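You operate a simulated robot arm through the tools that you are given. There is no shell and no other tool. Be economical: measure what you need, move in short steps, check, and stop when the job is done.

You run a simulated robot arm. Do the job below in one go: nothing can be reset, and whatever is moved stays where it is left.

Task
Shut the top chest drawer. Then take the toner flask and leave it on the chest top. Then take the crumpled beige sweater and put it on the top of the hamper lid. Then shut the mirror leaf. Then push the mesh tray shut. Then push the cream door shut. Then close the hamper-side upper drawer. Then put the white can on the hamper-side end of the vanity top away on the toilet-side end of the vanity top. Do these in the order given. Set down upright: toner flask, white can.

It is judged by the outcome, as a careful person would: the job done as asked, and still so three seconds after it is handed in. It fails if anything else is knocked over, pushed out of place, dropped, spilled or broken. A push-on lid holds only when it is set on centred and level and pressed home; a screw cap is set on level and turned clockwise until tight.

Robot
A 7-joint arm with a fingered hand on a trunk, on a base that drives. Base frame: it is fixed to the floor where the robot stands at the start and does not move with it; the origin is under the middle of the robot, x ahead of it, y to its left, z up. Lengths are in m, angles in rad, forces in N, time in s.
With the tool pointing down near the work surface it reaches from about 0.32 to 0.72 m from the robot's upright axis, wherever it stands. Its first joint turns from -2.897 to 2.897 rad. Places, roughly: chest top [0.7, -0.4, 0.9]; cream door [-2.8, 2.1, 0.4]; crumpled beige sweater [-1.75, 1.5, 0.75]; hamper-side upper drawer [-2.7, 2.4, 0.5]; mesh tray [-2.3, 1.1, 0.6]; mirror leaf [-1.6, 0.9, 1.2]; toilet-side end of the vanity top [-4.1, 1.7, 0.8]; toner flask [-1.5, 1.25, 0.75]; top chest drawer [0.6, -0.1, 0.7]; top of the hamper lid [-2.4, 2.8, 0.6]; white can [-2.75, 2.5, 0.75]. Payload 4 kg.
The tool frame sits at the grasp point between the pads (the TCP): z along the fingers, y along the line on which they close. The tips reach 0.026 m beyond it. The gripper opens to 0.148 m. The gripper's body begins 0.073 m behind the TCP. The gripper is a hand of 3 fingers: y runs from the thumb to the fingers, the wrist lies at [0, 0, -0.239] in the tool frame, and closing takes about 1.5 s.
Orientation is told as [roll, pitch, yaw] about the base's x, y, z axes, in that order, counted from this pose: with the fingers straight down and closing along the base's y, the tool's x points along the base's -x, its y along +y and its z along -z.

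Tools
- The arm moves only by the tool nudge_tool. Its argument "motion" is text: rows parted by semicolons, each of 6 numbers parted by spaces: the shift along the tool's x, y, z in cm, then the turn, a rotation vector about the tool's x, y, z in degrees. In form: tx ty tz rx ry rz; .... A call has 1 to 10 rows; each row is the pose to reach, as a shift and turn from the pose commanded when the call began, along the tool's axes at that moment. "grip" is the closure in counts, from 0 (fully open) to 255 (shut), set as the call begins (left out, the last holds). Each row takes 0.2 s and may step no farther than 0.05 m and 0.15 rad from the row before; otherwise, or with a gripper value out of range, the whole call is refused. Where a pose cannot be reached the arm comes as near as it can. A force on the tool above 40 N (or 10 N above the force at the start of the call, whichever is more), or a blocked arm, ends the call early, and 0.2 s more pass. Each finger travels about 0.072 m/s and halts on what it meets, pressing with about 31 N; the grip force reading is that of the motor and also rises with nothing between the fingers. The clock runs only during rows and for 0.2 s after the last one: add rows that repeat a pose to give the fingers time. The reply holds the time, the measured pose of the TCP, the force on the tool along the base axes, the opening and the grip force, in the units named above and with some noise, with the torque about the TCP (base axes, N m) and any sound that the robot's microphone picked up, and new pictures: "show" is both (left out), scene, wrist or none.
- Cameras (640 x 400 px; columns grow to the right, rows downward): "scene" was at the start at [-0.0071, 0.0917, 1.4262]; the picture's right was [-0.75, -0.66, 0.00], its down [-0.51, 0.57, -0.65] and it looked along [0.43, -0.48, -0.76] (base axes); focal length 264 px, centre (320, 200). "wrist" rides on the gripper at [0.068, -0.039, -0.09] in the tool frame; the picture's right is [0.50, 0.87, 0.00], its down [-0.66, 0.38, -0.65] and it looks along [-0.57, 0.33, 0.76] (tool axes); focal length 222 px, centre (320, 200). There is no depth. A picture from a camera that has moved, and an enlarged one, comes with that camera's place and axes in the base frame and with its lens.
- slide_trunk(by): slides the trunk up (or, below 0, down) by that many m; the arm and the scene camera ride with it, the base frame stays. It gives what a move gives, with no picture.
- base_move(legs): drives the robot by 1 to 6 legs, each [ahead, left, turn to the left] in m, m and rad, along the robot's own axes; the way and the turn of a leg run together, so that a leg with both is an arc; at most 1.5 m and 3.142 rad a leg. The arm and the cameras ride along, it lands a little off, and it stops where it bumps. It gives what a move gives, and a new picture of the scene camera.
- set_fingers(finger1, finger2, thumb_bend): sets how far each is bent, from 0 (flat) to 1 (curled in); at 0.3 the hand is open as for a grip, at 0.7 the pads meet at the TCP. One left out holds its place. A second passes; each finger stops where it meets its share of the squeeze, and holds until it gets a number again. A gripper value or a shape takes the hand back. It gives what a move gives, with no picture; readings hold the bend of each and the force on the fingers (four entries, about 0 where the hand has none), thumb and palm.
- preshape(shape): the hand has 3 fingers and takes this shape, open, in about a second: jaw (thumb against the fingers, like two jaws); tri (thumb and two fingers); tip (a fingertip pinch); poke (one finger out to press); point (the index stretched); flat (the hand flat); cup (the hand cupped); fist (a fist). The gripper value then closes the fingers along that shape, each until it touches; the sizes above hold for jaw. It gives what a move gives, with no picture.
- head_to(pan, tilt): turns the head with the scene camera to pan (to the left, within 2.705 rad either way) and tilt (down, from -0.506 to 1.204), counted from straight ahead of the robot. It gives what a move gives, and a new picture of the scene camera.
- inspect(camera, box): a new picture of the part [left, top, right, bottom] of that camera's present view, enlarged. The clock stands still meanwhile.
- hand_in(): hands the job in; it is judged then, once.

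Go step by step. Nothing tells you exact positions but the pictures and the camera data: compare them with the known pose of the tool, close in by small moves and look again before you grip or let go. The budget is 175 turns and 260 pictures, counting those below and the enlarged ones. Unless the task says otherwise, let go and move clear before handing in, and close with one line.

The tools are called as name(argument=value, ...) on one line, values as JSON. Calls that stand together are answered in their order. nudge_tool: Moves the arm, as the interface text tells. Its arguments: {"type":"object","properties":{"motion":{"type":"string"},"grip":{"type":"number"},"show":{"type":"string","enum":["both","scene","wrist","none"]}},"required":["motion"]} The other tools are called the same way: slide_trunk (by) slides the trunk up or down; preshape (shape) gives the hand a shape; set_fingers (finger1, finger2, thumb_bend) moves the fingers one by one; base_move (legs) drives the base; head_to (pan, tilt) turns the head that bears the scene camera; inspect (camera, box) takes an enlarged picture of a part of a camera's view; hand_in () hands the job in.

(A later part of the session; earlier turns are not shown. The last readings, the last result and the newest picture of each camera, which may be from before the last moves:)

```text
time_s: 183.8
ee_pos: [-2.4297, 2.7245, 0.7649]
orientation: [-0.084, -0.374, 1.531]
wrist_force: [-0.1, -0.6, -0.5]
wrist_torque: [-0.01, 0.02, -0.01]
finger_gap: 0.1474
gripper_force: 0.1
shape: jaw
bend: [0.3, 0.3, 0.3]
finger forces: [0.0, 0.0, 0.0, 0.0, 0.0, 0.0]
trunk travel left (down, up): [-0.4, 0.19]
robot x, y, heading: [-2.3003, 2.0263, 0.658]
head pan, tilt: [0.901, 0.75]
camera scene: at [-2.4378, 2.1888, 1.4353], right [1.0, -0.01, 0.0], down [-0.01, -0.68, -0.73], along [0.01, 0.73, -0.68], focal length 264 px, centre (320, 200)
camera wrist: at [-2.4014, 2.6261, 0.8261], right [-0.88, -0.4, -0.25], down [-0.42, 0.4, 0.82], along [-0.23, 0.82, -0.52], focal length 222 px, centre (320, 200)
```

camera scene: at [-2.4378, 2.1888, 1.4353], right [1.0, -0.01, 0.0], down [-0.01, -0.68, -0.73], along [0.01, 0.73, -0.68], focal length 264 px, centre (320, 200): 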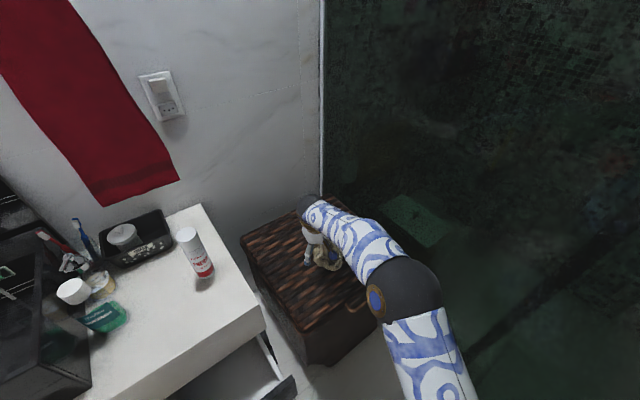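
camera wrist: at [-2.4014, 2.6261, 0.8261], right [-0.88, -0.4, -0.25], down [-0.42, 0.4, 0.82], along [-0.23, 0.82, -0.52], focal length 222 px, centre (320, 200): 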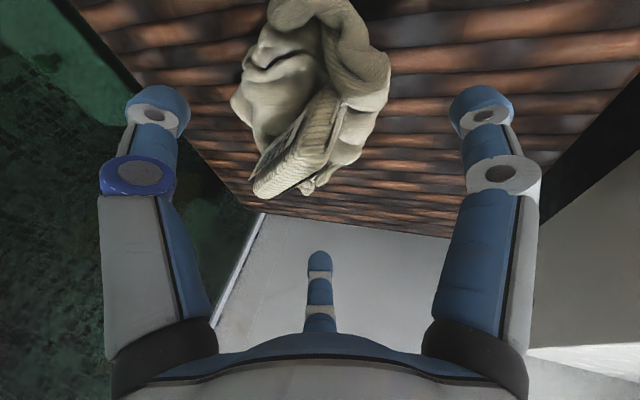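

The sweater sits on the hamper lid. Raising the hand and retracting toward me.

nudge_tool(motion="-1.5 -0.3 -3.8 0 0 0; -3 -0.6 -7.6 0 0 0; -4.5 -0.9 -11.4 0 0 0; -6 -1.2 -15.2 0 0 0; -7.5 -1.5 -19 0 0 0; -3.8 -1.5 -20.4 0 3 0; -0.1 -1.5 -21.8 0 6 0; 3.6 -1.5 -23.2 0 9 0; 7.3 -1.5 -24.6 0 12 0; 11 -1.5 -26 0 15 0", show="scene")

inspect(camera="scene", box=[220, 170, 420, 370])

```text
time_s: 185.9
ee_pos: [-2.4447, 2.5259, 0.9662]
orientation: [-0.081, -0.113, 1.507]
wrist_force: [0.4, -0.3, 0.5]
wrist_torque: [-0.02, -0.01, 0.02]
finger_gap: 0.1478
gripper_force: 0.1
shape: jaw
bend: [0.3, 0.3, 0.3]
finger forces: [0.1, 0.0, 0.0, 0.1, 0.1, 0.0]
trunk travel left (down, up): [-0.4, 0.19]
robot x, y, heading: [-2.299, 2.0225, 0.659]
head pan, tilt: [0.901, 0.75]
camera scene: at [-2.4378, 2.1888, 1.4353], right [1.0, -0.01, 0.0], down [-0.01, -0.68, -0.73], along [0.01, 0.73, -0.68], focal length 264 px, centre (320, 200)
```

scene: 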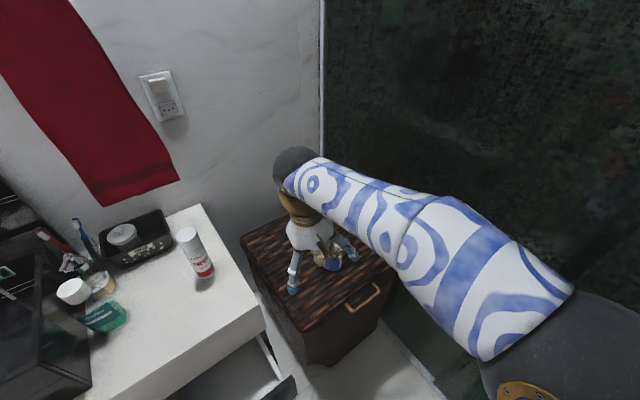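

```text
2.00 times, centred on (320, 270) of scene
camera zoom: at [-2.4378, 2.1888, 1.4353], right [1.0, -0.01, 0.0], down [-0.01, -0.68, -0.73], along [0.01, 0.73, -0.68], focal length 529 px, centre (320, 60)
```

zoom: 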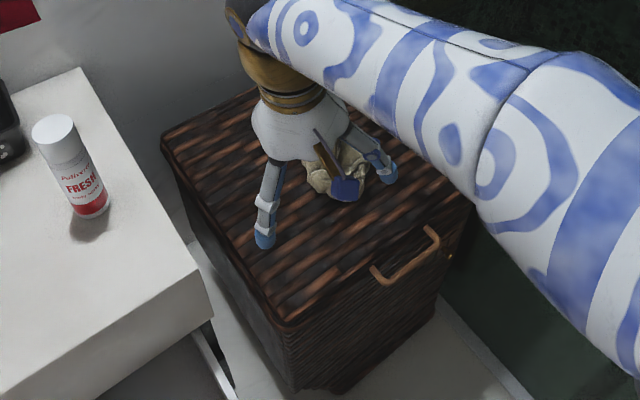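

The sweater lies on top of the hamper lid. Next is the mirror leaf back in the bedroom: I'll reverse out along the way I came, with the arm swung to the front.

base_move(legs=[[-0.28, -0.26, -0.015]])

nudge_tool(motion="-0.47 -4.69 -0.57 0.56 0.4 4.95; -0.53 -9.3 -1.21 1.12 0.8 9.9; -0.18 -13.81 -1.89 1.68 1.2 14.85; 0.55 -18.18 -2.63 2.24 1.6 19.8; 1.66 -22.38 -3.42 2.8 2 24.75; 3.09 -26.37 -4.27 3.36 2.4 29.7; 4.84 -30.13 -5.17 3.92 2.8 34.65; 6.88 -33.64 -6.12 4.48 3.2 39.6; 9.16 -36.86 -7.14 5.04 3.6 44.55; 11.69 -39.79 -8.2 5.6 4 49.5", show="scene")

```text
time_s: 188.4
ee_pos: [-2.4988, 2.1485, 0.965]
orientation: [-0.081, -0.115, 1.49]
wrist_force: [0.0, 0.3, 0.5]
wrist_torque: [-0.01, -0.03, 0.0]
finger_gap: 0.1481
gripper_force: 0.1
shape: jaw
bend: [0.3, 0.3, 0.3]
finger forces: [0.0, 0.0, 0.0, 0.1, 0.0, 0.0]
trunk travel left (down, up): [-0.4, 0.19]
robot x, y, heading: [-2.3632, 1.6414, 0.636]
head pan, tilt: [0.901, 0.75]
camera scene: at [-2.4966, 1.8098, 1.4353], right [1.0, -0.03, 0.0], down [-0.02, -0.68, -0.73], along [0.02, 0.73, -0.68], focal length 264 px, centre (320, 200)
```

scene: 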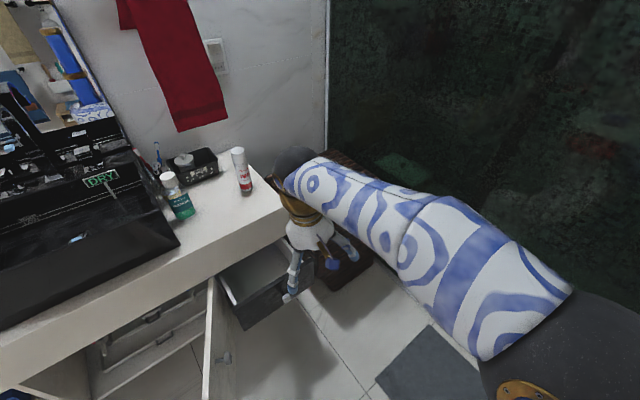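

```text
time_s: 190.6
ee_pos: [-2.1189, 1.9865, 1.0638]
orientation: [-0.077, -0.114, 0.615]
wrist_force: [0.6, 0.2, -0.6]
wrist_torque: [-0.01, -0.01, 0.01]
finger_gap: 0.1483
gripper_force: 0.1
shape: jaw
bend: [0.3, 0.3, 0.3]
finger forces: [0.1, 0.1, 0.0, 0.0, 0.1, 0.1]
trunk travel left (down, up): [-0.4, 0.19]
robot x, y, heading: [-2.3621, 1.6419, 0.64]
head pan, tilt: [0.901, 0.75]
camera scene: at [-2.4965, 1.8097, 1.4353], right [1.0, -0.03, 0.0], down [-0.02, -0.68, -0.73], along [0.02, 0.73, -0.68], focal length 264 px, centre (320, 200)
```

scene: 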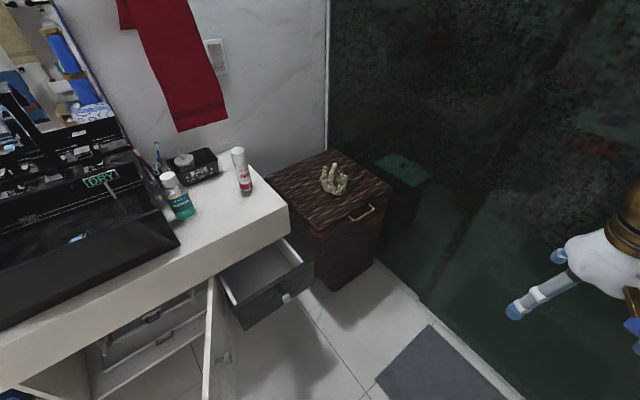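

Sweater confirmed on the lid. Reversing along the bathroom to the doorway and turning to face as I came in.

base_move(legs=[[-1.1, 0, 0.003], [-0.5, -0.21, 0], [-0.72, -0.06, 0], [0, 0, 1.573]])

head_to(pan=2.5, tilt=0.8)

```text
time_s: 206.3
ee_pos: [-4.4255, 0.3108, 1.0639]
orientation: [-0.078, -0.113, 2.182]
wrist_force: [0.4, 0.0, 0.2]
wrist_torque: [-0.02, -0.02, 0.03]
finger_gap: 0.1478
gripper_force: 0.1
shape: jaw
bend: [0.3, 0.3, 0.3]
finger forces: [0.0, 0.1, 0.0, 0.0, 0.1, 0.0]
trunk travel left (down, up): [-0.4, 0.19]
robot x, y, heading: [-4.0878, 0.0632, 2.204]
head pan, tilt: [0.901, 0.75]
camera scene: at [-4.2529, -0.0709, 1.4353], right [0.04, 1.0, 0.0], down [0.68, -0.03, -0.73], along [-0.73, 0.03, -0.68], focal length 264 px, centre (320, 200)
```

scene: 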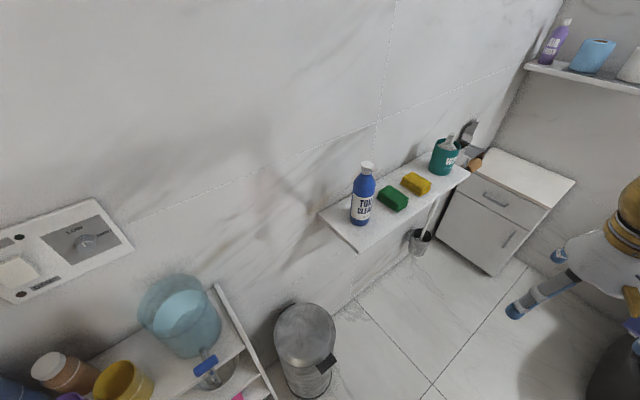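

```text
time_s: 208.0
ee_pos: [-4.4259, 0.3113, 1.0637]
orientation: [-0.078, -0.112, 2.182]
wrist_force: [0.9, -0.4, -0.1]
wrist_torque: [-0.03, -0.05, -0.01]
finger_gap: 0.1479
gripper_force: 0.1
shape: jaw
bend: [0.3, 0.3, 0.3]
finger forces: [0.1, 0.0, 0.0, 0.0, 0.0, 0.0]
trunk travel left (down, up): [-0.4, 0.19]
robot x, y, heading: [-4.0808, 0.0679, 2.202]
head pan, tilt: [2.499, 0.799]
camera scene: at [-4.171, -0.1547, 1.4313], right [-1.0, 0.01, 0.0], down [0.01, 0.72, -0.7], along [-0.01, -0.7, -0.72], focal length 264 px, centre (320, 200)
```

scene: 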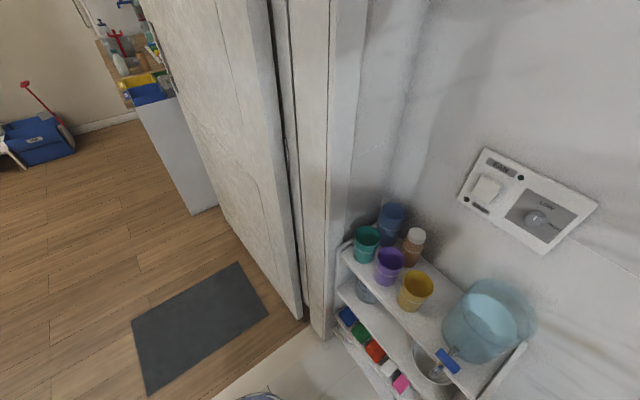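

The way out is clear and the doormat is where it was. Backing through the doorway, around the bin table, and along the room to the vanity mirror.

base_move(legs=[[0, 0, 0.011], [-1.15, 0, 0], [-0.5, -0.18, 0], [0, -1.2, 0], [-0.05, -1.1, 0]])

head_to(pan=0.1, tilt=0.45)

```text
time_s: 227.9
ee_pos: [-1.4323, 0.4822, 1.0639]
orientation: [-0.08, -0.113, 2.207]
wrist_force: [1.3, -0.2, -0.1]
wrist_torque: [0.0, 0.0, -0.01]
finger_gap: 0.1479
gripper_force: 0.0
shape: jaw
bend: [0.3, 0.3, 0.3]
finger forces: [0.0, 0.0, 0.0, 0.0, 0.0, 0.1]
trunk travel left (down, up): [-0.4, 0.19]
robot x, y, heading: [-1.0884, 0.2457, 2.234]
head pan, tilt: [2.499, 0.799]
camera scene: at [-1.1651, 0.0218, 1.4313], right [-1.0, -0.02, 0.0], down [-0.01, 0.72, -0.7], along [0.01, -0.7, -0.72], focal length 264 px, centre (320, 200)
```

scene: 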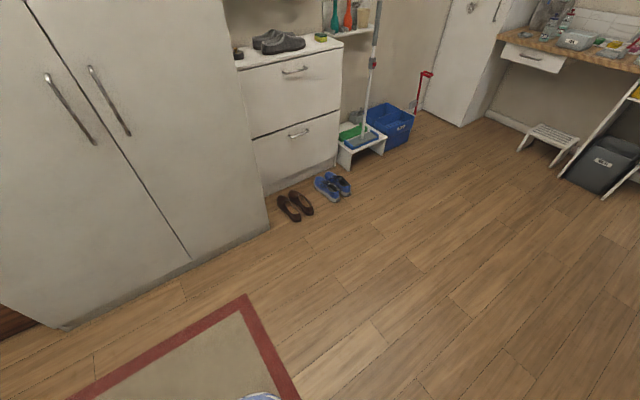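

```text
time_s: 230.1
ee_pos: [-1.4321, 0.4803, 1.063]
orientation: [-0.079, -0.113, 2.207]
wrist_force: [0.4, 0.0, -0.1]
wrist_torque: [0.01, 0.02, -0.03]
finger_gap: 0.1478
gripper_force: 0.0
shape: jaw
bend: [0.3, 0.3, 0.3]
finger forces: [0.0, 0.0, 0.1, 0.0, 0.0, 0.1]
trunk travel left (down, up): [-0.4, 0.19]
robot x, y, heading: [-1.0861, 0.2434, 2.228]
head pan, tilt: [0.099, 0.45]
camera scene: at [-1.2295, 0.1692, 1.4617], right [0.73, 0.69, 0.0], down [0.3, -0.32, -0.9], along [-0.62, 0.65, -0.44], focal length 264 px, centre (320, 200)
```

scene: 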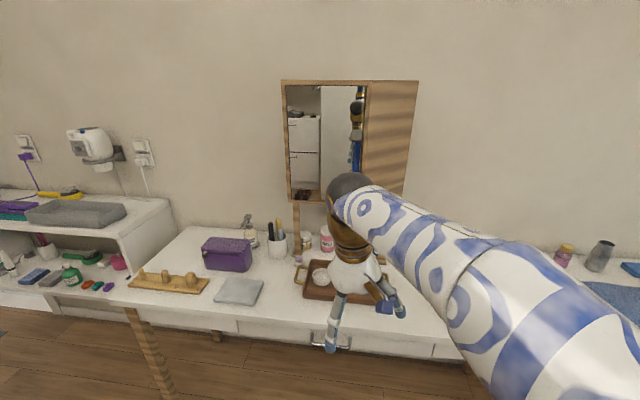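

I'm in front of the mirror; its leaf's free edge is at about (-1.63, 0.767), open ~30°. I'll close the hand and tilt it to point forward at the leaf.

nudge_tool(motion="-1.6 -0.2 -0.1 0 -7.6 0; -3.2 -0.4 -0.2 0 -15.2 0; -4.9 -0.6 -0.4 0 -22.8 0; -6.5 -0.8 -0.5 0 -30.4 0; -8.1 -1 -0.6 0 -38 0; -9.7 -1.2 -0.7 0 -45.6 0; -11.3 -1.4 -0.8 0 -53.2 0; -13 -1.6 -1 0 -60.8 0; -14.6 -1.8 -1.1 0 -68.4 0; -16.2 -2 -1.2 0 -76 0", grip=255)

```text
time_s: 232.3
ee_pos: [-1.5122, 0.6199, 1.0945]
orientation: [-0.54, -1.419, 2.732]
wrist_force: [0.1, 0.8, 0.5]
wrist_torque: [-0.02, -0.01, -0.01]
finger_gap: 0.0002
gripper_force: 31.1
shape: jaw
bend: [0.7, 0.7, 0.7]
finger forces: [0.0, 0.0, 0.1, 0.0, 0.0, 0.0]
trunk travel left (down, up): [-0.4, 0.19]
robot x, y, heading: [-1.084, 0.2456, 2.228]
head pan, tilt: [0.099, 0.45]
camera scene: at [-1.2295, 0.1693, 1.4617], right [0.73, 0.69, 0.0], down [0.3, -0.32, -0.9], along [-0.62, 0.65, -0.44], focal length 264 px, centre (320, 200)
camera wrist: at [-1.4193, 0.5659, 1.0419], right [-0.63, -0.54, -0.56], down [-0.02, -0.71, 0.7], along [-0.78, 0.45, 0.44], focal length 222 px, centre (320, 200)
```

scene: 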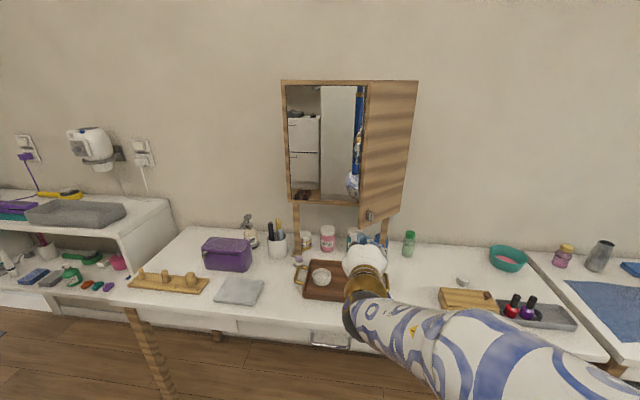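
wrist: 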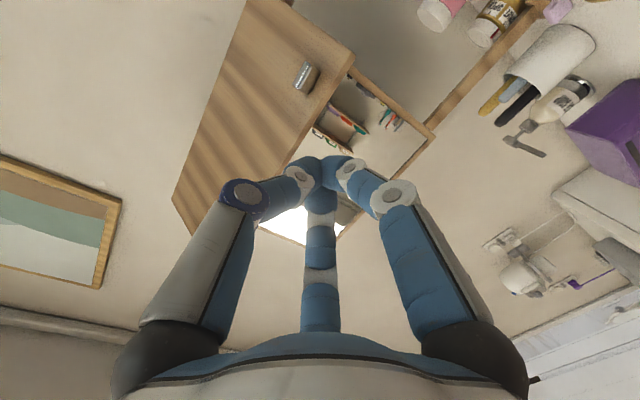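

The fingertips will meet the leaf about 2 cm inside its free edge, but close to the knob; I'll shift 5 cm up and 1 cm right, then approach.

nudge_tool(motion="-2.4 -0.7 -0.3 0 0 0; -4.9 -1.4 -0.6 0 0 0; -5.4 -1.3 3.4 0 0 0; -5.9 -1.3 7.3 0 0 0; -6.5 -1.2 11.3 0 0 0; -6.8 -1.1 13.8 0 0 0")

```text
time_s: 233.7
ee_pos: [-1.5922, 0.7415, 1.1459]
orientation: [-0.537, -1.419, 2.731]
wrist_force: [-0.5, 0.8, 0.1]
wrist_torque: [0.0, -0.02, 0.02]
finger_gap: 0.0
gripper_force: 31.0
shape: jaw
bend: [0.7, 0.7, 0.7]
finger forces: [0.0, 0.0, 0.1, 0.1, 0.0, 0.2]
trunk travel left (down, up): [-0.4, 0.19]
robot x, y, heading: [-1.0813, 0.2437, 2.225]
head pan, tilt: [0.099, 0.45]
camera scene: at [-1.2296, 0.1695, 1.4617], right [0.73, 0.69, 0.0], down [0.3, -0.32, -0.9], along [-0.62, 0.65, -0.44], focal length 264 px, centre (320, 200)
camera wrist: at [-1.4985, 0.6873, 1.0927], right [-0.63, -0.54, -0.56], down [-0.02, -0.71, 0.7], along [-0.78, 0.46, 0.44], focal length 222 px, centre (320, 200)
```

scene: 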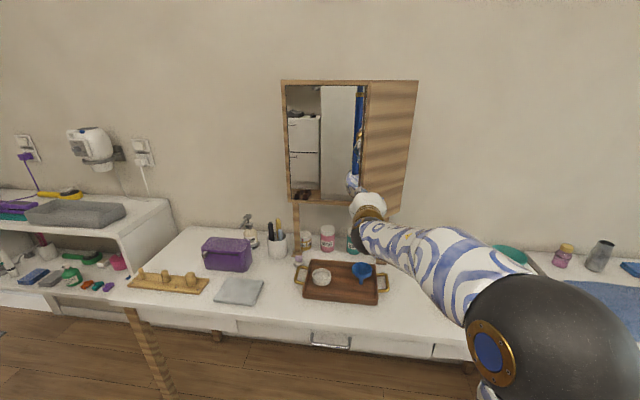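
wrist: 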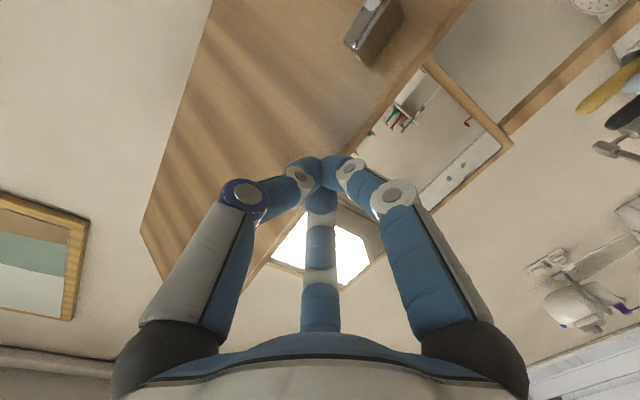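

The tips are just off the leaf, safely inside its edge. Pushing gently toward the frame.

nudge_tool(motion="-0.2 0 1.5 0 0 0; -0.4 0.05 3 0 0 0; -0.6 0.07 4.5 0 0 0; -0.8 0.1 6 0 0 0; -1 0.12 7.5 0 0 0; -1.1 0.14 8.5 0 0 0")

```text
time_s: 235.1
ee_pos: [-1.6439, 0.8115, 1.1467]
orientation: [-0.536, -1.417, 2.727]
wrist_force: [-0.7, -0.5, 0.1]
wrist_torque: [-0.01, 0.0, 0.02]
finger_gap: 0.0001
gripper_force: 30.9
shape: jaw
bend: [0.7, 0.7, 0.7]
finger forces: [0.0, 0.0, 0.0, 0.0, 0.1, 0.0]
trunk travel left (down, up): [-0.4, 0.19]
robot x, y, heading: [-1.0855, 0.2468, 2.231]
head pan, tilt: [0.099, 0.45]
camera scene: at [-1.2295, 0.1694, 1.4617], right [0.73, 0.69, 0.0], down [0.3, -0.32, -0.9], along [-0.62, 0.65, -0.44], focal length 264 px, centre (320, 200)
camera wrist: at [-1.55, 0.7566, 1.0918], right [-0.63, -0.54, -0.56], down [-0.02, -0.71, 0.7], along [-0.78, 0.46, 0.44], focal length 222 px, centre (320, 200)
```

scene: 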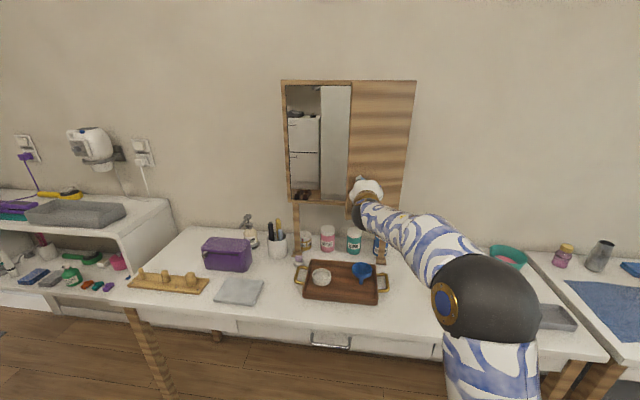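
wrist: 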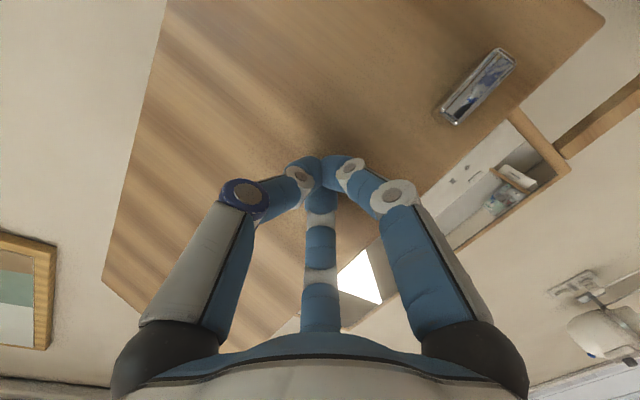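

The leaf is swinging; I'll inspect how far it still stands open.

inspect(camera="scene", box=[260, 60, 440, 260])

```text
2.00 times, centred on (350, 160) of scene
camera zoom: at [-1.2295, 0.1694, 1.4617], right [0.73, 0.69, 0.0], down [0.3, -0.32, -0.9], along [-0.62, 0.65, -0.44], focal length 529 px, centre (260, 280)
```

zoom: 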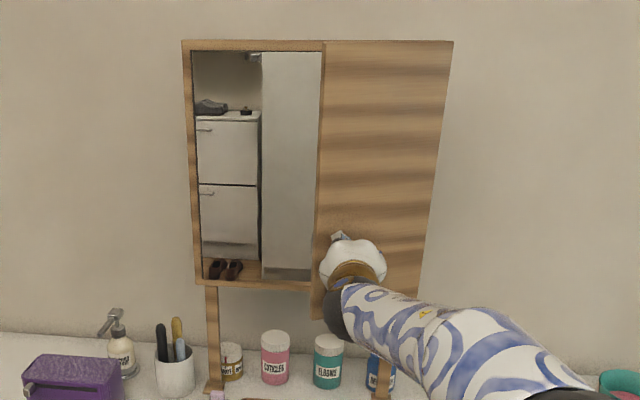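

The leaf covers the right half of the frame and is still a few centimetres open at its free edge. Continuing the push in small steps until it meets the frame.

nudge_tool(motion="-0.1 0 1 0 0 0; -0.25 0.03 2 0 0 0; -0.4 0.05 3 0 0 0; -0.5 0.06 4 0 0 0; -0.65 0.08 5 0 0 0")

inspect(camera="scene", box=[260, 60, 440, 260])

```text
time_s: 236.3
ee_pos: [-1.674, 0.8515, 1.1445]
orientation: [-0.536, -1.419, 2.727]
wrist_force: [-0.4, 0.2, 0.3]
wrist_torque: [-0.01, -0.01, -0.02]
finger_gap: 0.0
gripper_force: 31.5
shape: jaw
bend: [0.7, 0.7, 0.7]
finger forces: [0.0, 0.1, 0.0, 0.1, 0.0, 0.0]
trunk travel left (down, up): [-0.4, 0.19]
robot x, y, heading: [-1.0839, 0.2448, 2.231]
head pan, tilt: [0.099, 0.45]
camera scene: at [-1.2295, 0.1694, 1.4617], right [0.73, 0.69, 0.0], down [0.3, -0.32, -0.9], along [-0.62, 0.65, -0.44], focal length 264 px, centre (320, 200)
camera wrist: at [-1.5806, 0.7968, 1.0915], right [-0.63, -0.54, -0.56], down [-0.02, -0.71, 0.7], along [-0.78, 0.45, 0.44], focal length 222 px, centre (320, 200)
```

scene: 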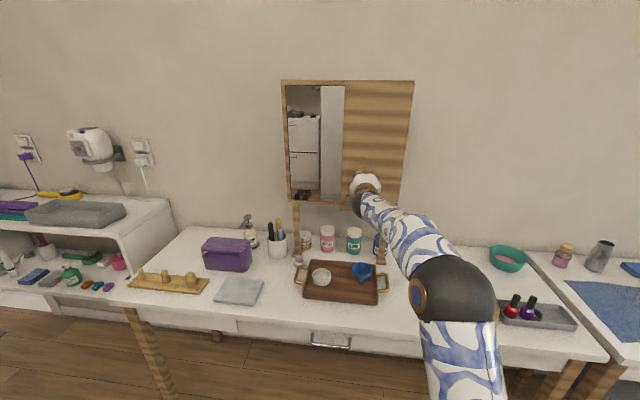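
wrist: 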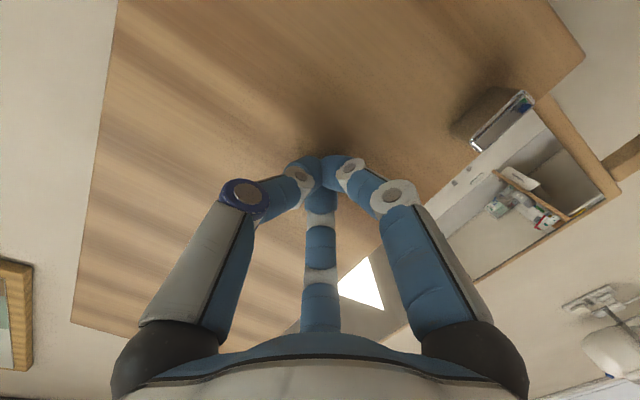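

```text
2.00 times, centred on (350, 160) of scene
camera zoom: at [-1.2295, 0.1694, 1.4617], right [0.73, 0.69, 0.0], down [0.3, -0.32, -0.9], along [-0.62, 0.65, -0.44], focal length 529 px, centre (260, 280)
```

zoom: 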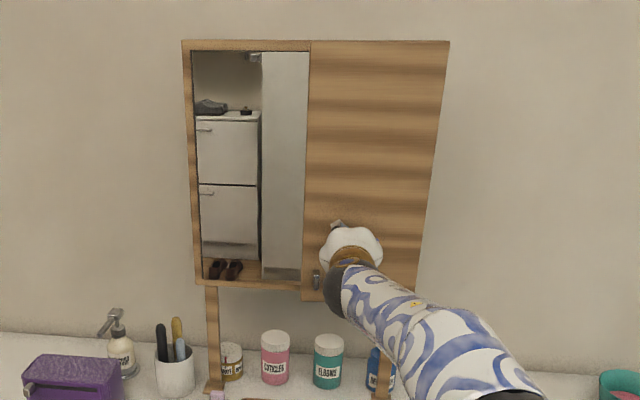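

Nearly flush; a little more pushing, watching for contact force.

nudge_tool(motion="-0.1 0 0.7 0 0 0; -0.2 0.03 1.4 0 0 0; -0.3 0.04 2.1 0 0 0; -0.4 0.05 2.8 0 0 0", show="wrist")

inspect(camera="scene", box=[260, 60, 440, 260])

```text
time_s: 237.1
ee_pos: [-1.6825, 0.863, 1.1468]
orientation: [-0.536, -1.42, 2.723]
wrist_force: [20.5, -22.3, -0.8]
wrist_torque: [0.01, 0.0, -0.18]
finger_gap: 0.0001
gripper_force: 31.2
shape: jaw
bend: [0.7, 0.7, 0.7]
finger forces: [0.0, 0.0, 0.1, 0.1, 0.1, 0.0]
trunk travel left (down, up): [-0.4, 0.19]
robot x, y, heading: [-1.0859, 0.2454, 2.226]
head pan, tilt: [0.099, 0.45]
stopped in row 3: the force on the tool passed its limit (the readings are from after the stop); the commanded pose is now the measured one
camera wrist: at [-1.5882, 0.8077, 1.0936], right [-0.63, -0.54, -0.56], down [-0.02, -0.71, 0.7], along [-0.78, 0.46, 0.44], focal length 222 px, centre (320, 200)
```

wrist: 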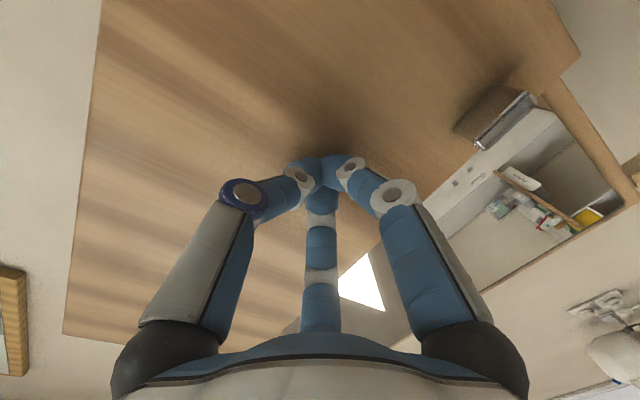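

```text
2.00 times, centred on (350, 160) of scene
camera zoom: at [-1.2254, 0.1648, 1.4619], right [0.73, 0.69, 0.0], down [0.3, -0.31, -0.9], along [-0.62, 0.66, -0.43], focal length 529 px, centre (260, 280)
```

zoom: 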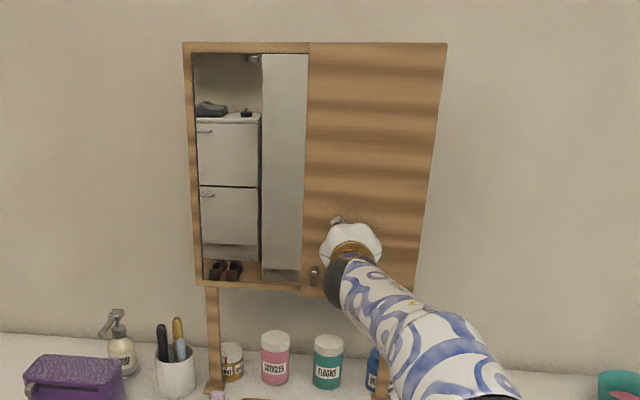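

The leaf hit its stop (≈30 N) and is flush. Backing off straight and checking it stays shut.

nudge_tool(motion="0.4 0 -3 0 0 0; 0.9 -0.1 -7 0 0 0; 1.4 -0.2 -11 0 0 0; 2 -0.2 -15 0 0 0; 2.5 -0.3 -19 0 0 0; 3 -0.3 -23 0 0 0; 3.5 -0.4 -27 0 0 0", show="scene")

inspect(camera="scene", box=[260, 60, 440, 260])

```text
time_s: 238.7
ee_pos: [-1.5213, 0.6482, 1.1467]
orientation: [-0.525, -1.415, 2.718]
wrist_force: [0.1, 0.9, 0.2]
wrist_torque: [-0.02, 0.0, 0.01]
finger_gap: 0.0
gripper_force: 31.4
shape: jaw
bend: [0.7, 0.7, 0.7]
finger forces: [0.0, 0.1, 0.1, 0.0, 0.1, 0.1]
trunk travel left (down, up): [-0.4, 0.19]
robot x, y, heading: [-1.0838, 0.2461, 2.233]
head pan, tilt: [0.099, 0.45]
camera scene: at [-1.2289, 0.1686, 1.4618], right [0.73, 0.69, 0.0], down [0.3, -0.32, -0.9], along [-0.62, 0.65, -0.43], focal length 264 px, centre (320, 200)
```

scene: 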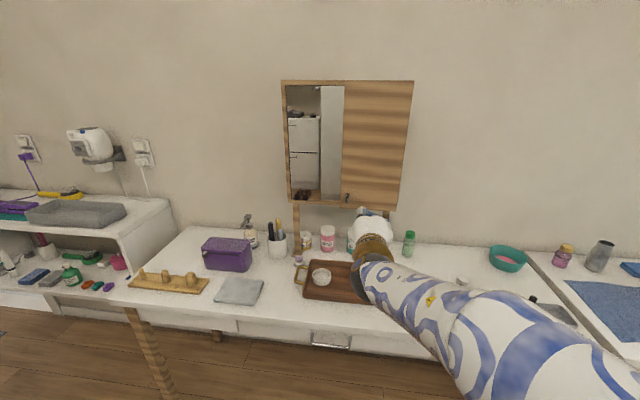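

```text
2.00 times, centred on (350, 160) of scene
camera zoom: at [-1.2289, 0.1686, 1.4618], right [0.73, 0.69, 0.0], down [0.3, -0.32, -0.9], along [-0.62, 0.65, -0.43], focal length 529 px, centre (260, 280)
```

zoom: 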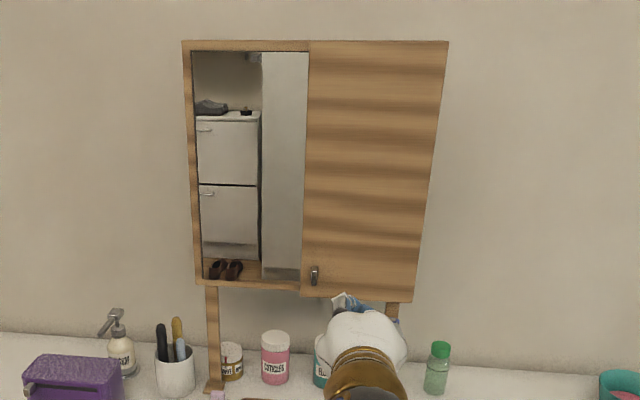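

Mirror leaf is shut and everything around it is undisturbed. Folding the hand back to vertical and close to the body for the drive back.

nudge_tool(motion="0.2 0 -1.7 0 7.6 0; 0.4 0 -3.4 0 15.2 0; 0.7 0 -5 0 22.8 0; 0.9 0 -6.7 0 30.4 0; 1.1 0 -8.4 0 38 0; 1.3 0 -10.1 0 45.6 0; 1.5 0 -11.8 0 53.2 0; 1.8 0 -13.4 0 60.8 0; 2 0 -15.1 0 68.4 0; 2.2 0 -16.8 0 76 0", show="none")

base_move(legs=[[0, 0, -0.016], [0, 1.15, 0], [0, 1.15, 0]])

```text
time_s: 240.9
ee_pos: [-1.4215, 0.5098, 1.1471]
orientation: [-0.079, -0.107, 2.206]
wrist_force: [0.5, 0.0, 0.3]
wrist_torque: [-0.01, -0.03, 0.0]
finger_gap: 0.0
gripper_force: 31.5
shape: jaw
bend: [0.7, 0.7, 0.7]
finger forces: [0.0, 0.0, 0.0, 0.0, 0.0, 0.1]
trunk travel left (down, up): [-0.4, 0.19]
robot x, y, heading: [-1.0851, 0.2418, 2.227]
head pan, tilt: [0.099, 0.45]
```

```text
time_s: 252.6
ee_pos: [-3.2764, -0.8764, 1.1463]
orientation: [-0.078, -0.109, 2.198]
wrist_force: [0.4, 0.3, 0.6]
wrist_torque: [0.03, 0.01, 0.03]
finger_gap: 0.0
gripper_force: 30.8
shape: jaw
bend: [0.7, 0.7, 0.7]
finger forces: [0.1, 0.0, 0.0, 0.0, 0.0, 0.0]
trunk travel left (down, up): [-0.4, 0.19]
robot x, y, heading: [-2.942, -1.1468, 2.225]
head pan, tilt: [0.099, 0.45]
camera scene: at [-3.0863, -1.2183, 1.4617], right [0.73, 0.68, 0.0], down [0.3, -0.32, -0.9], along [-0.61, 0.66, -0.44], focal length 264 px, centre (320, 200)
```

scene: 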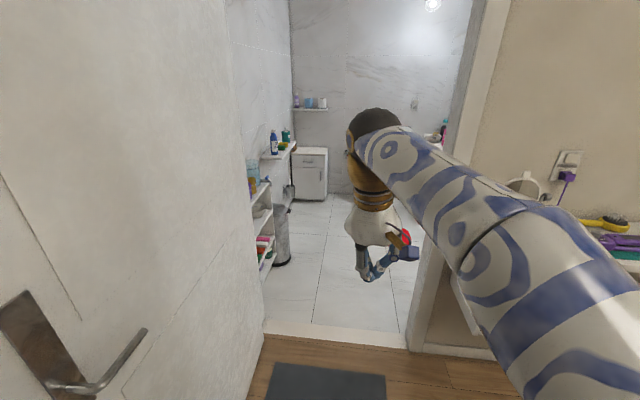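

I'm at the same spot as on the first entry. Driving in through the doorway, turning right and advancing to just before the cabinet.

base_move(legs=[[0, 0, -0.011], [0.5, 0.18, 0], [1.1, 0, 0], [0, 0, -1.571], [0.9, 0.06, 0]])

head_to(pan=-0.35, tilt=0.7)

```text
time_s: 269.5
ee_pos: [-3.0463, 0.9326, 1.1466]
orientation: [-0.079, -0.11, 0.583]
wrist_force: [-0.1, 0.3, 0.2]
wrist_torque: [0.02, 0.04, 0.04]
finger_gap: 0.0
gripper_force: 30.9
shape: jaw
bend: [0.7, 0.7, 0.7]
finger forces: [0.0, 0.1, 0.0, 0.0, 0.0, 0.0]
trunk travel left (down, up): [-0.4, 0.19]
robot x, y, heading: [-3.3297, 0.6077, 0.605]
head pan, tilt: [0.099, 0.45]
camera scene: at [-3.3939, 0.7572, 1.4617], right [0.65, -0.76, 0.0], down [-0.33, -0.28, -0.9], along [0.69, 0.58, -0.44], focal length 264 px, centre (320, 200)
```

scene: 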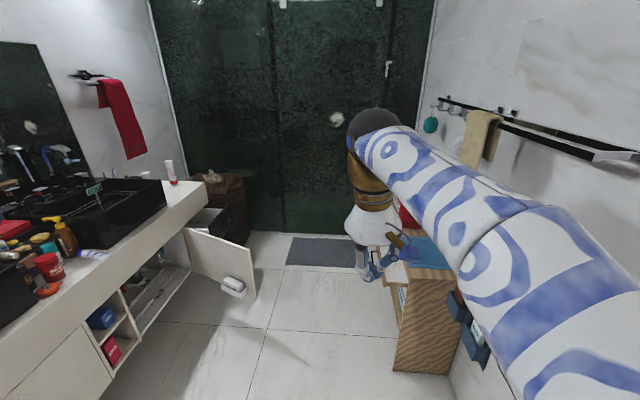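

```text
time_s: 270.4
ee_pos: [-3.0467, 0.932, 1.148]
orientation: [-0.078, -0.11, 0.582]
wrist_force: [-0.1, -0.2, -0.2]
wrist_torque: [0.02, 0.0, 0.0]
finger_gap: 0.0
gripper_force: 30.7
shape: jaw
bend: [0.7, 0.7, 0.7]
finger forces: [0.0, 0.0, 0.0, 0.0, 0.0, 0.1]
trunk travel left (down, up): [-0.4, 0.19]
robot x, y, heading: [-3.3301, 0.6102, 0.602]
head pan, tilt: [-0.351, 0.7]
camera scene: at [-3.3817, 0.7191, 1.4396], right [0.25, -0.97, 0.0], down [-0.62, -0.16, -0.77], along [0.74, 0.19, -0.64], focal length 264 px, centre (320, 200)
```

scene: 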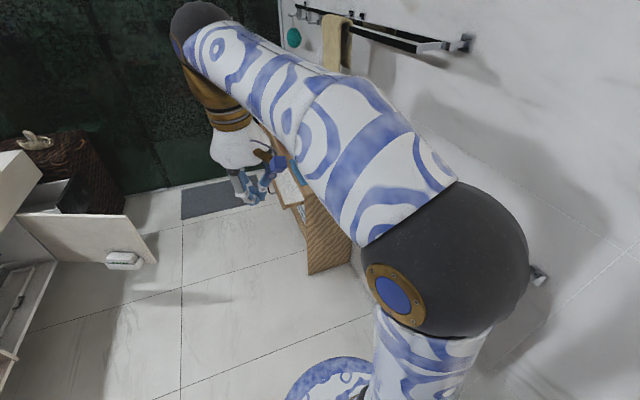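

I'm 1.2 m before the tray. Its front is near n 2.37, s -1.1, z≈0.52. I'll drive 0.6 m closer, then tilt the closed hand to point at the wall side.

base_move(legs=[[0, 0, 0.04], [0.6, 0.12, 0]])

nudge_tool(motion="-1.8 -1.6 0 7.5 0 0; -3.6 -3.2 0 15 0 0; -5.4 -4.8 0 22.5 0 0; -7.2 -6.4 0 30 0 0; -9 -8 0 37.5 0 0; -10.8 -9.6 0 45 0 0; -12.6 -11.2 0 52.5 0 0; -14.4 -12.8 0 60 0 0; -16.2 -14.4 0 67.5 0 0; -18 -16 0 75 0 0")

```text
time_s: 274.2
ee_pos: [-2.6502, 1.392, 1.1467]
orientation: [-0.077, -0.108, 0.613]
wrist_force: [-0.6, 0.0, -0.5]
wrist_torque: [-0.02, 0.0, -0.03]
finger_gap: 0.0
gripper_force: 31.2
shape: jaw
bend: [0.7, 0.7, 0.7]
finger forces: [0.0, 0.1, 0.0, 0.0, 0.1, 0.1]
trunk travel left (down, up): [-0.4, 0.19]
robot x, y, heading: [-2.9282, 1.0583, 0.632]
head pan, tilt: [-0.351, 0.7]
camera scene: at [-2.9798, 1.1686, 1.4396], right [0.28, -0.96, 0.0], down [-0.62, -0.18, -0.76], along [0.73, 0.21, -0.64], focal length 264 px, centre (320, 200)
```

scene: 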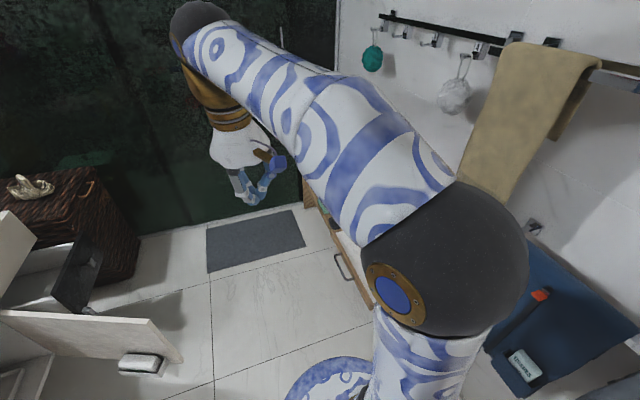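

```text
time_s: 276.4
ee_pos: [-2.4142, 1.3633, 1.1798]
orientation: [-1.39, -0.11, 0.613]
wrist_force: [0.3, 0.3, 0.1]
wrist_torque: [0.0, 0.01, 0.02]
finger_gap: 0.0001
gripper_force: 30.7
shape: jaw
bend: [0.7, 0.7, 0.7]
finger forces: [0.0, 0.0, 0.0, 0.0, 0.0, 0.0]
trunk travel left (down, up): [-0.4, 0.19]
robot x, y, heading: [-2.9237, 1.06, 0.637]
head pan, tilt: [-0.351, 0.7]
camera scene: at [-2.9796, 1.1688, 1.4396], right [0.28, -0.96, 0.0], down [-0.62, -0.18, -0.76], along [0.73, 0.21, -0.64], focal length 264 px, centre (320, 200)
camera wrist: at [-2.5205, 1.3887, 1.2254], right [-0.42, -0.1, -0.9], down [0.15, 0.97, -0.18], along [0.9, -0.21, -0.39], focal length 222 px, centre (320, 200)
```

scene: 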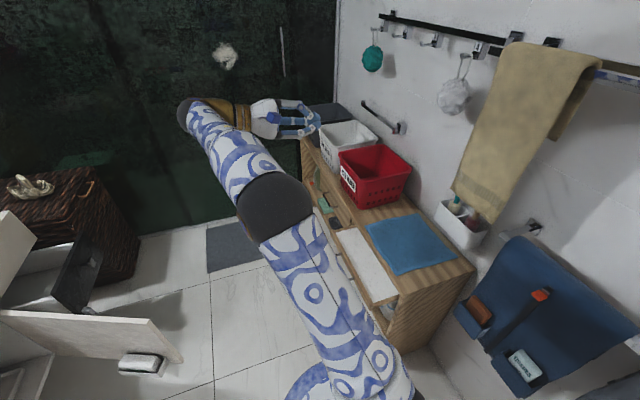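
wrist: 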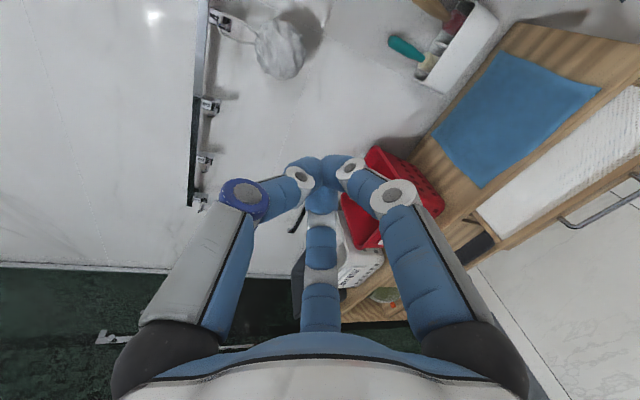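

The tray and its handle are clearly visible at s -1.12. Lowering the trunk 0.4 m brings the hand toward that height.

slide_trunk(by=-0.4)

nudge_tool(motion="0 0 0 0 0 0")

```text
time_s: 280.3
ee_pos: [-2.4143, 1.3638, 0.7798]
orientation: [-1.388, -0.109, 0.613]
wrist_force: [0.1, -0.7, 0.4]
wrist_torque: [0.02, -0.01, -0.03]
finger_gap: 0.0
gripper_force: 31.3
shape: jaw
bend: [0.7, 0.7, 0.7]
finger forces: [0.0, 0.1, 0.0, 0.0, 0.0, 0.1]
trunk travel left (down, up): [0.0, 0.59]
robot x, y, heading: [-2.926, 1.0617, 0.635]
head pan, tilt: [-0.351, 0.7]
```

```text
time_s: 280.7
ee_pos: [-2.4149, 1.3644, 0.7785]
orientation: [-1.387, -0.109, 0.613]
wrist_force: [-0.1, 0.1, 0.8]
wrist_torque: [-0.03, -0.04, 0.02]
finger_gap: 0.0
gripper_force: 31.0
shape: jaw
bend: [0.7, 0.7, 0.7]
finger forces: [0.0, 0.0, 0.0, 0.1, 0.0, 0.0]
trunk travel left (down, up): [0.0, 0.59]
robot x, y, heading: [-2.9251, 1.0589, 0.635]
head pan, tilt: [-0.351, 0.7]
camera scene: at [-2.9797, 1.1687, 1.0396], right [0.28, -0.96, 0.0], down [-0.62, -0.18, -0.76], along [0.73, 0.21, -0.64], focal length 264 px, centre (320, 200)
camera wrist: at [-2.5207, 1.3885, 0.8253], right [-0.42, -0.1, -0.9], down [0.15, 0.97, -0.18], along [0.89, -0.21, -0.4], focal length 222 px, centre (320, 200)
```

scene: 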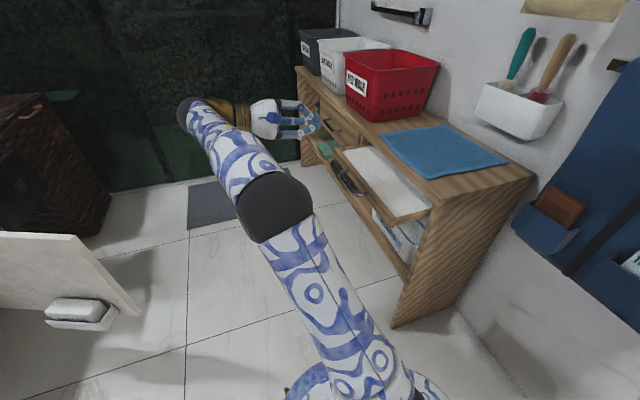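
wrist: 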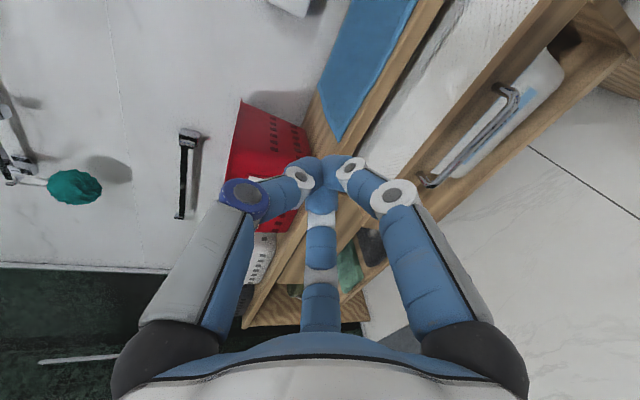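

Triangulation puts the handle bar at z≈0.56, n≈2.405, s -1.21…-1.07. I'll lower the hand to that height, opposite the handle centre.

nudge_tool(motion="1 4.1 0.8 0 0 0; 2 8.2 1.6 0 0 0; 3 12.3 2.4 0 0 0; 4 16.4 3.1 0 0 0; 5 20.5 3.9 0 0 0")

```text
time_s: 281.9
ee_pos: [-2.4373, 1.3475, 0.5664]
orientation: [-1.386, -0.109, 0.612]
wrist_force: [0.0, 0.3, 0.5]
wrist_torque: [0.02, 0.0, -0.04]
finger_gap: 0.0
gripper_force: 30.5
shape: jaw
bend: [0.7, 0.7, 0.7]
finger forces: [0.0, 0.0, 0.1, 0.0, 0.0, 0.0]
trunk travel left (down, up): [0.0, 0.59]
robot x, y, heading: [-2.9228, 1.0617, 0.635]
head pan, tilt: [-0.351, 0.7]
camera scene: at [-2.9798, 1.1686, 1.0396], right [0.28, -0.96, 0.0], down [-0.62, -0.18, -0.77], along [0.73, 0.21, -0.64], focal length 264 px, centre (320, 200)
camera wrist: at [-2.5423, 1.3721, 0.6127], right [-0.42, -0.1, -0.9], down [0.15, 0.97, -0.18], along [0.9, -0.21, -0.39], focal length 222 px, centre (320, 200)
```

scene: 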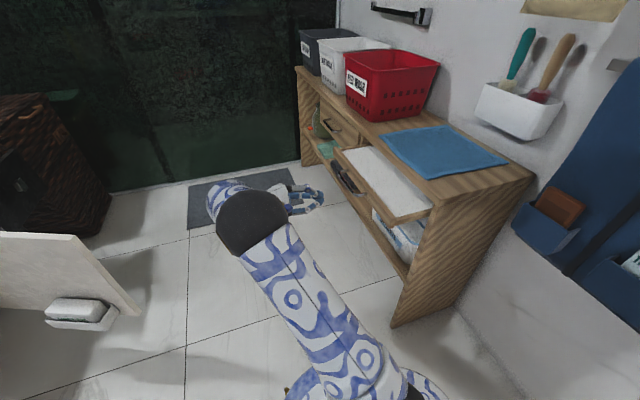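
wrist: 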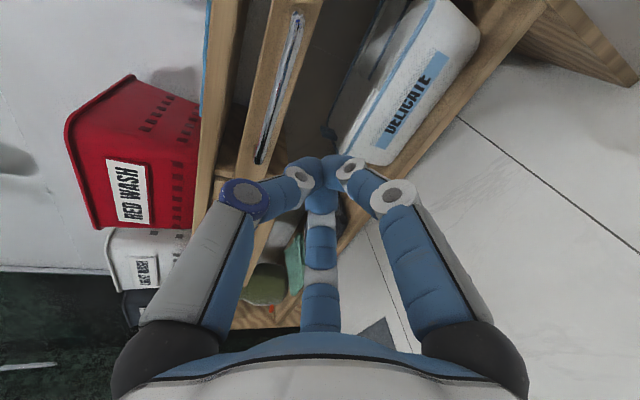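

The tray front panel spans z≈0.55–0.61 with its handle at 0.585, slightly above my tips. Raising 2 cm and approaching horizontally.

nudge_tool(motion="-0.2 -2.1 -0.4 0 0 0; -0.3 -2.7 3 0 0 0; -0.4 -3.2 5.9 0 0 0; -0.5 -3.6 7.9 0 0 0")

```text
time_s: 282.9
ee_pos: [-2.3853, 1.2817, 0.5888]
orientation: [-1.388, -0.11, 0.612]
wrist_force: [0.0, -0.1, 0.5]
wrist_torque: [0.0, -0.01, 0.03]
finger_gap: 0.0
gripper_force: 30.5
shape: jaw
bend: [0.7, 0.7, 0.7]
finger forces: [0.0, 0.1, 0.0, 0.0, 0.0, 0.1]
trunk travel left (down, up): [0.0, 0.59]
robot x, y, heading: [-2.9238, 1.0593, 0.631]
head pan, tilt: [-0.351, 0.7]
camera scene: at [-2.9798, 1.1687, 1.0396], right [0.28, -0.96, 0.0], down [-0.62, -0.18, -0.76], along [0.73, 0.21, -0.64], focal length 264 px, centre (320, 200)
camera wrist: at [-2.491, 1.3057, 0.635], right [-0.42, -0.1, -0.9], down [0.15, 0.97, -0.18], along [0.89, -0.21, -0.4], focal length 222 px, centre (320, 200)
```

scene: 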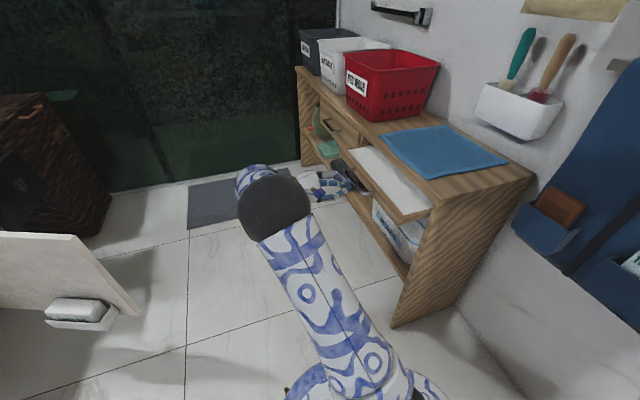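
wrist: 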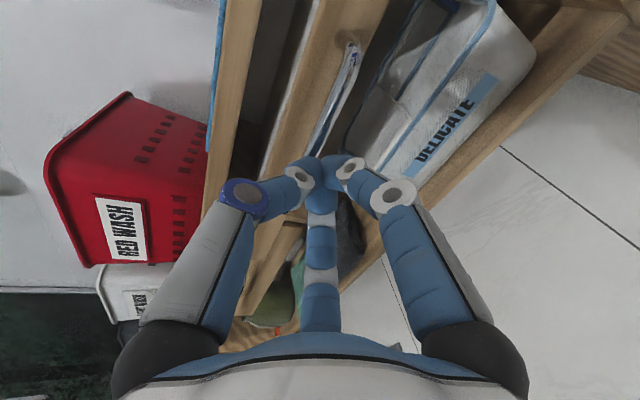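

Tips are at the panel's lower edge near the handle's end; adjusting 1.2 cm up and 2.5 cm toward the handle, then pushing.

nudge_tool(motion="2.4 -1.5 -0.2 0 0 0; 2.3 -1.8 1.8 0 0 0; 2.3 -2.2 3.8 0 0 0; 2.2 -2.5 5.7 0 0 0")

```text
time_s: 283.9
ee_pos: [-2.3714, 1.2161, 0.5995]
orientation: [-1.387, -0.109, 0.611]
wrist_force: [-0.8, 0.7, -0.8]
wrist_torque: [0.0, -0.03, 0.03]
finger_gap: 0.0
gripper_force: 30.4
shape: jaw
bend: [0.7, 0.7, 0.7]
finger forces: [0.0, 0.1, 0.0, 0.0, 0.1, 0.0]
trunk travel left (down, up): [0.0, 0.59]
robot x, y, heading: [-2.9268, 1.0612, 0.629]
head pan, tilt: [-0.351, 0.7]
camera scene: at [-2.9797, 1.1687, 1.0396], right [0.28, -0.96, 0.0], down [-0.62, -0.18, -0.76], along [0.73, 0.21, -0.64], focal length 264 px, centre (320, 200)
camera wrist: at [-2.4761, 1.2413, 0.6451], right [-0.42, -0.1, -0.9], down [0.15, 0.97, -0.18], along [0.89, -0.21, -0.4], focal length 222 px, centre (320, 200)
```

scene: 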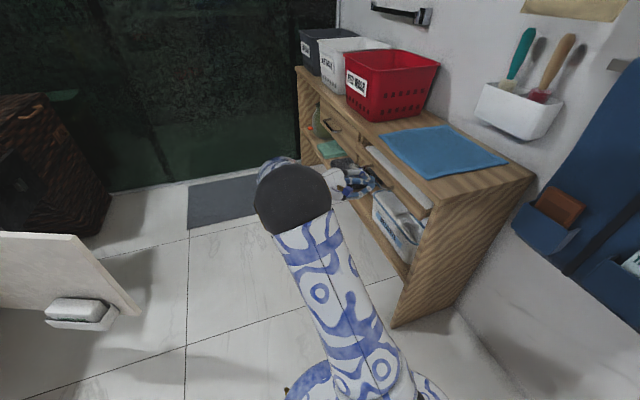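
wrist: 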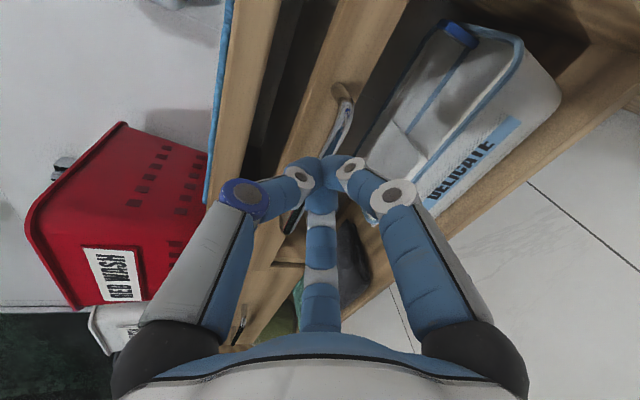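

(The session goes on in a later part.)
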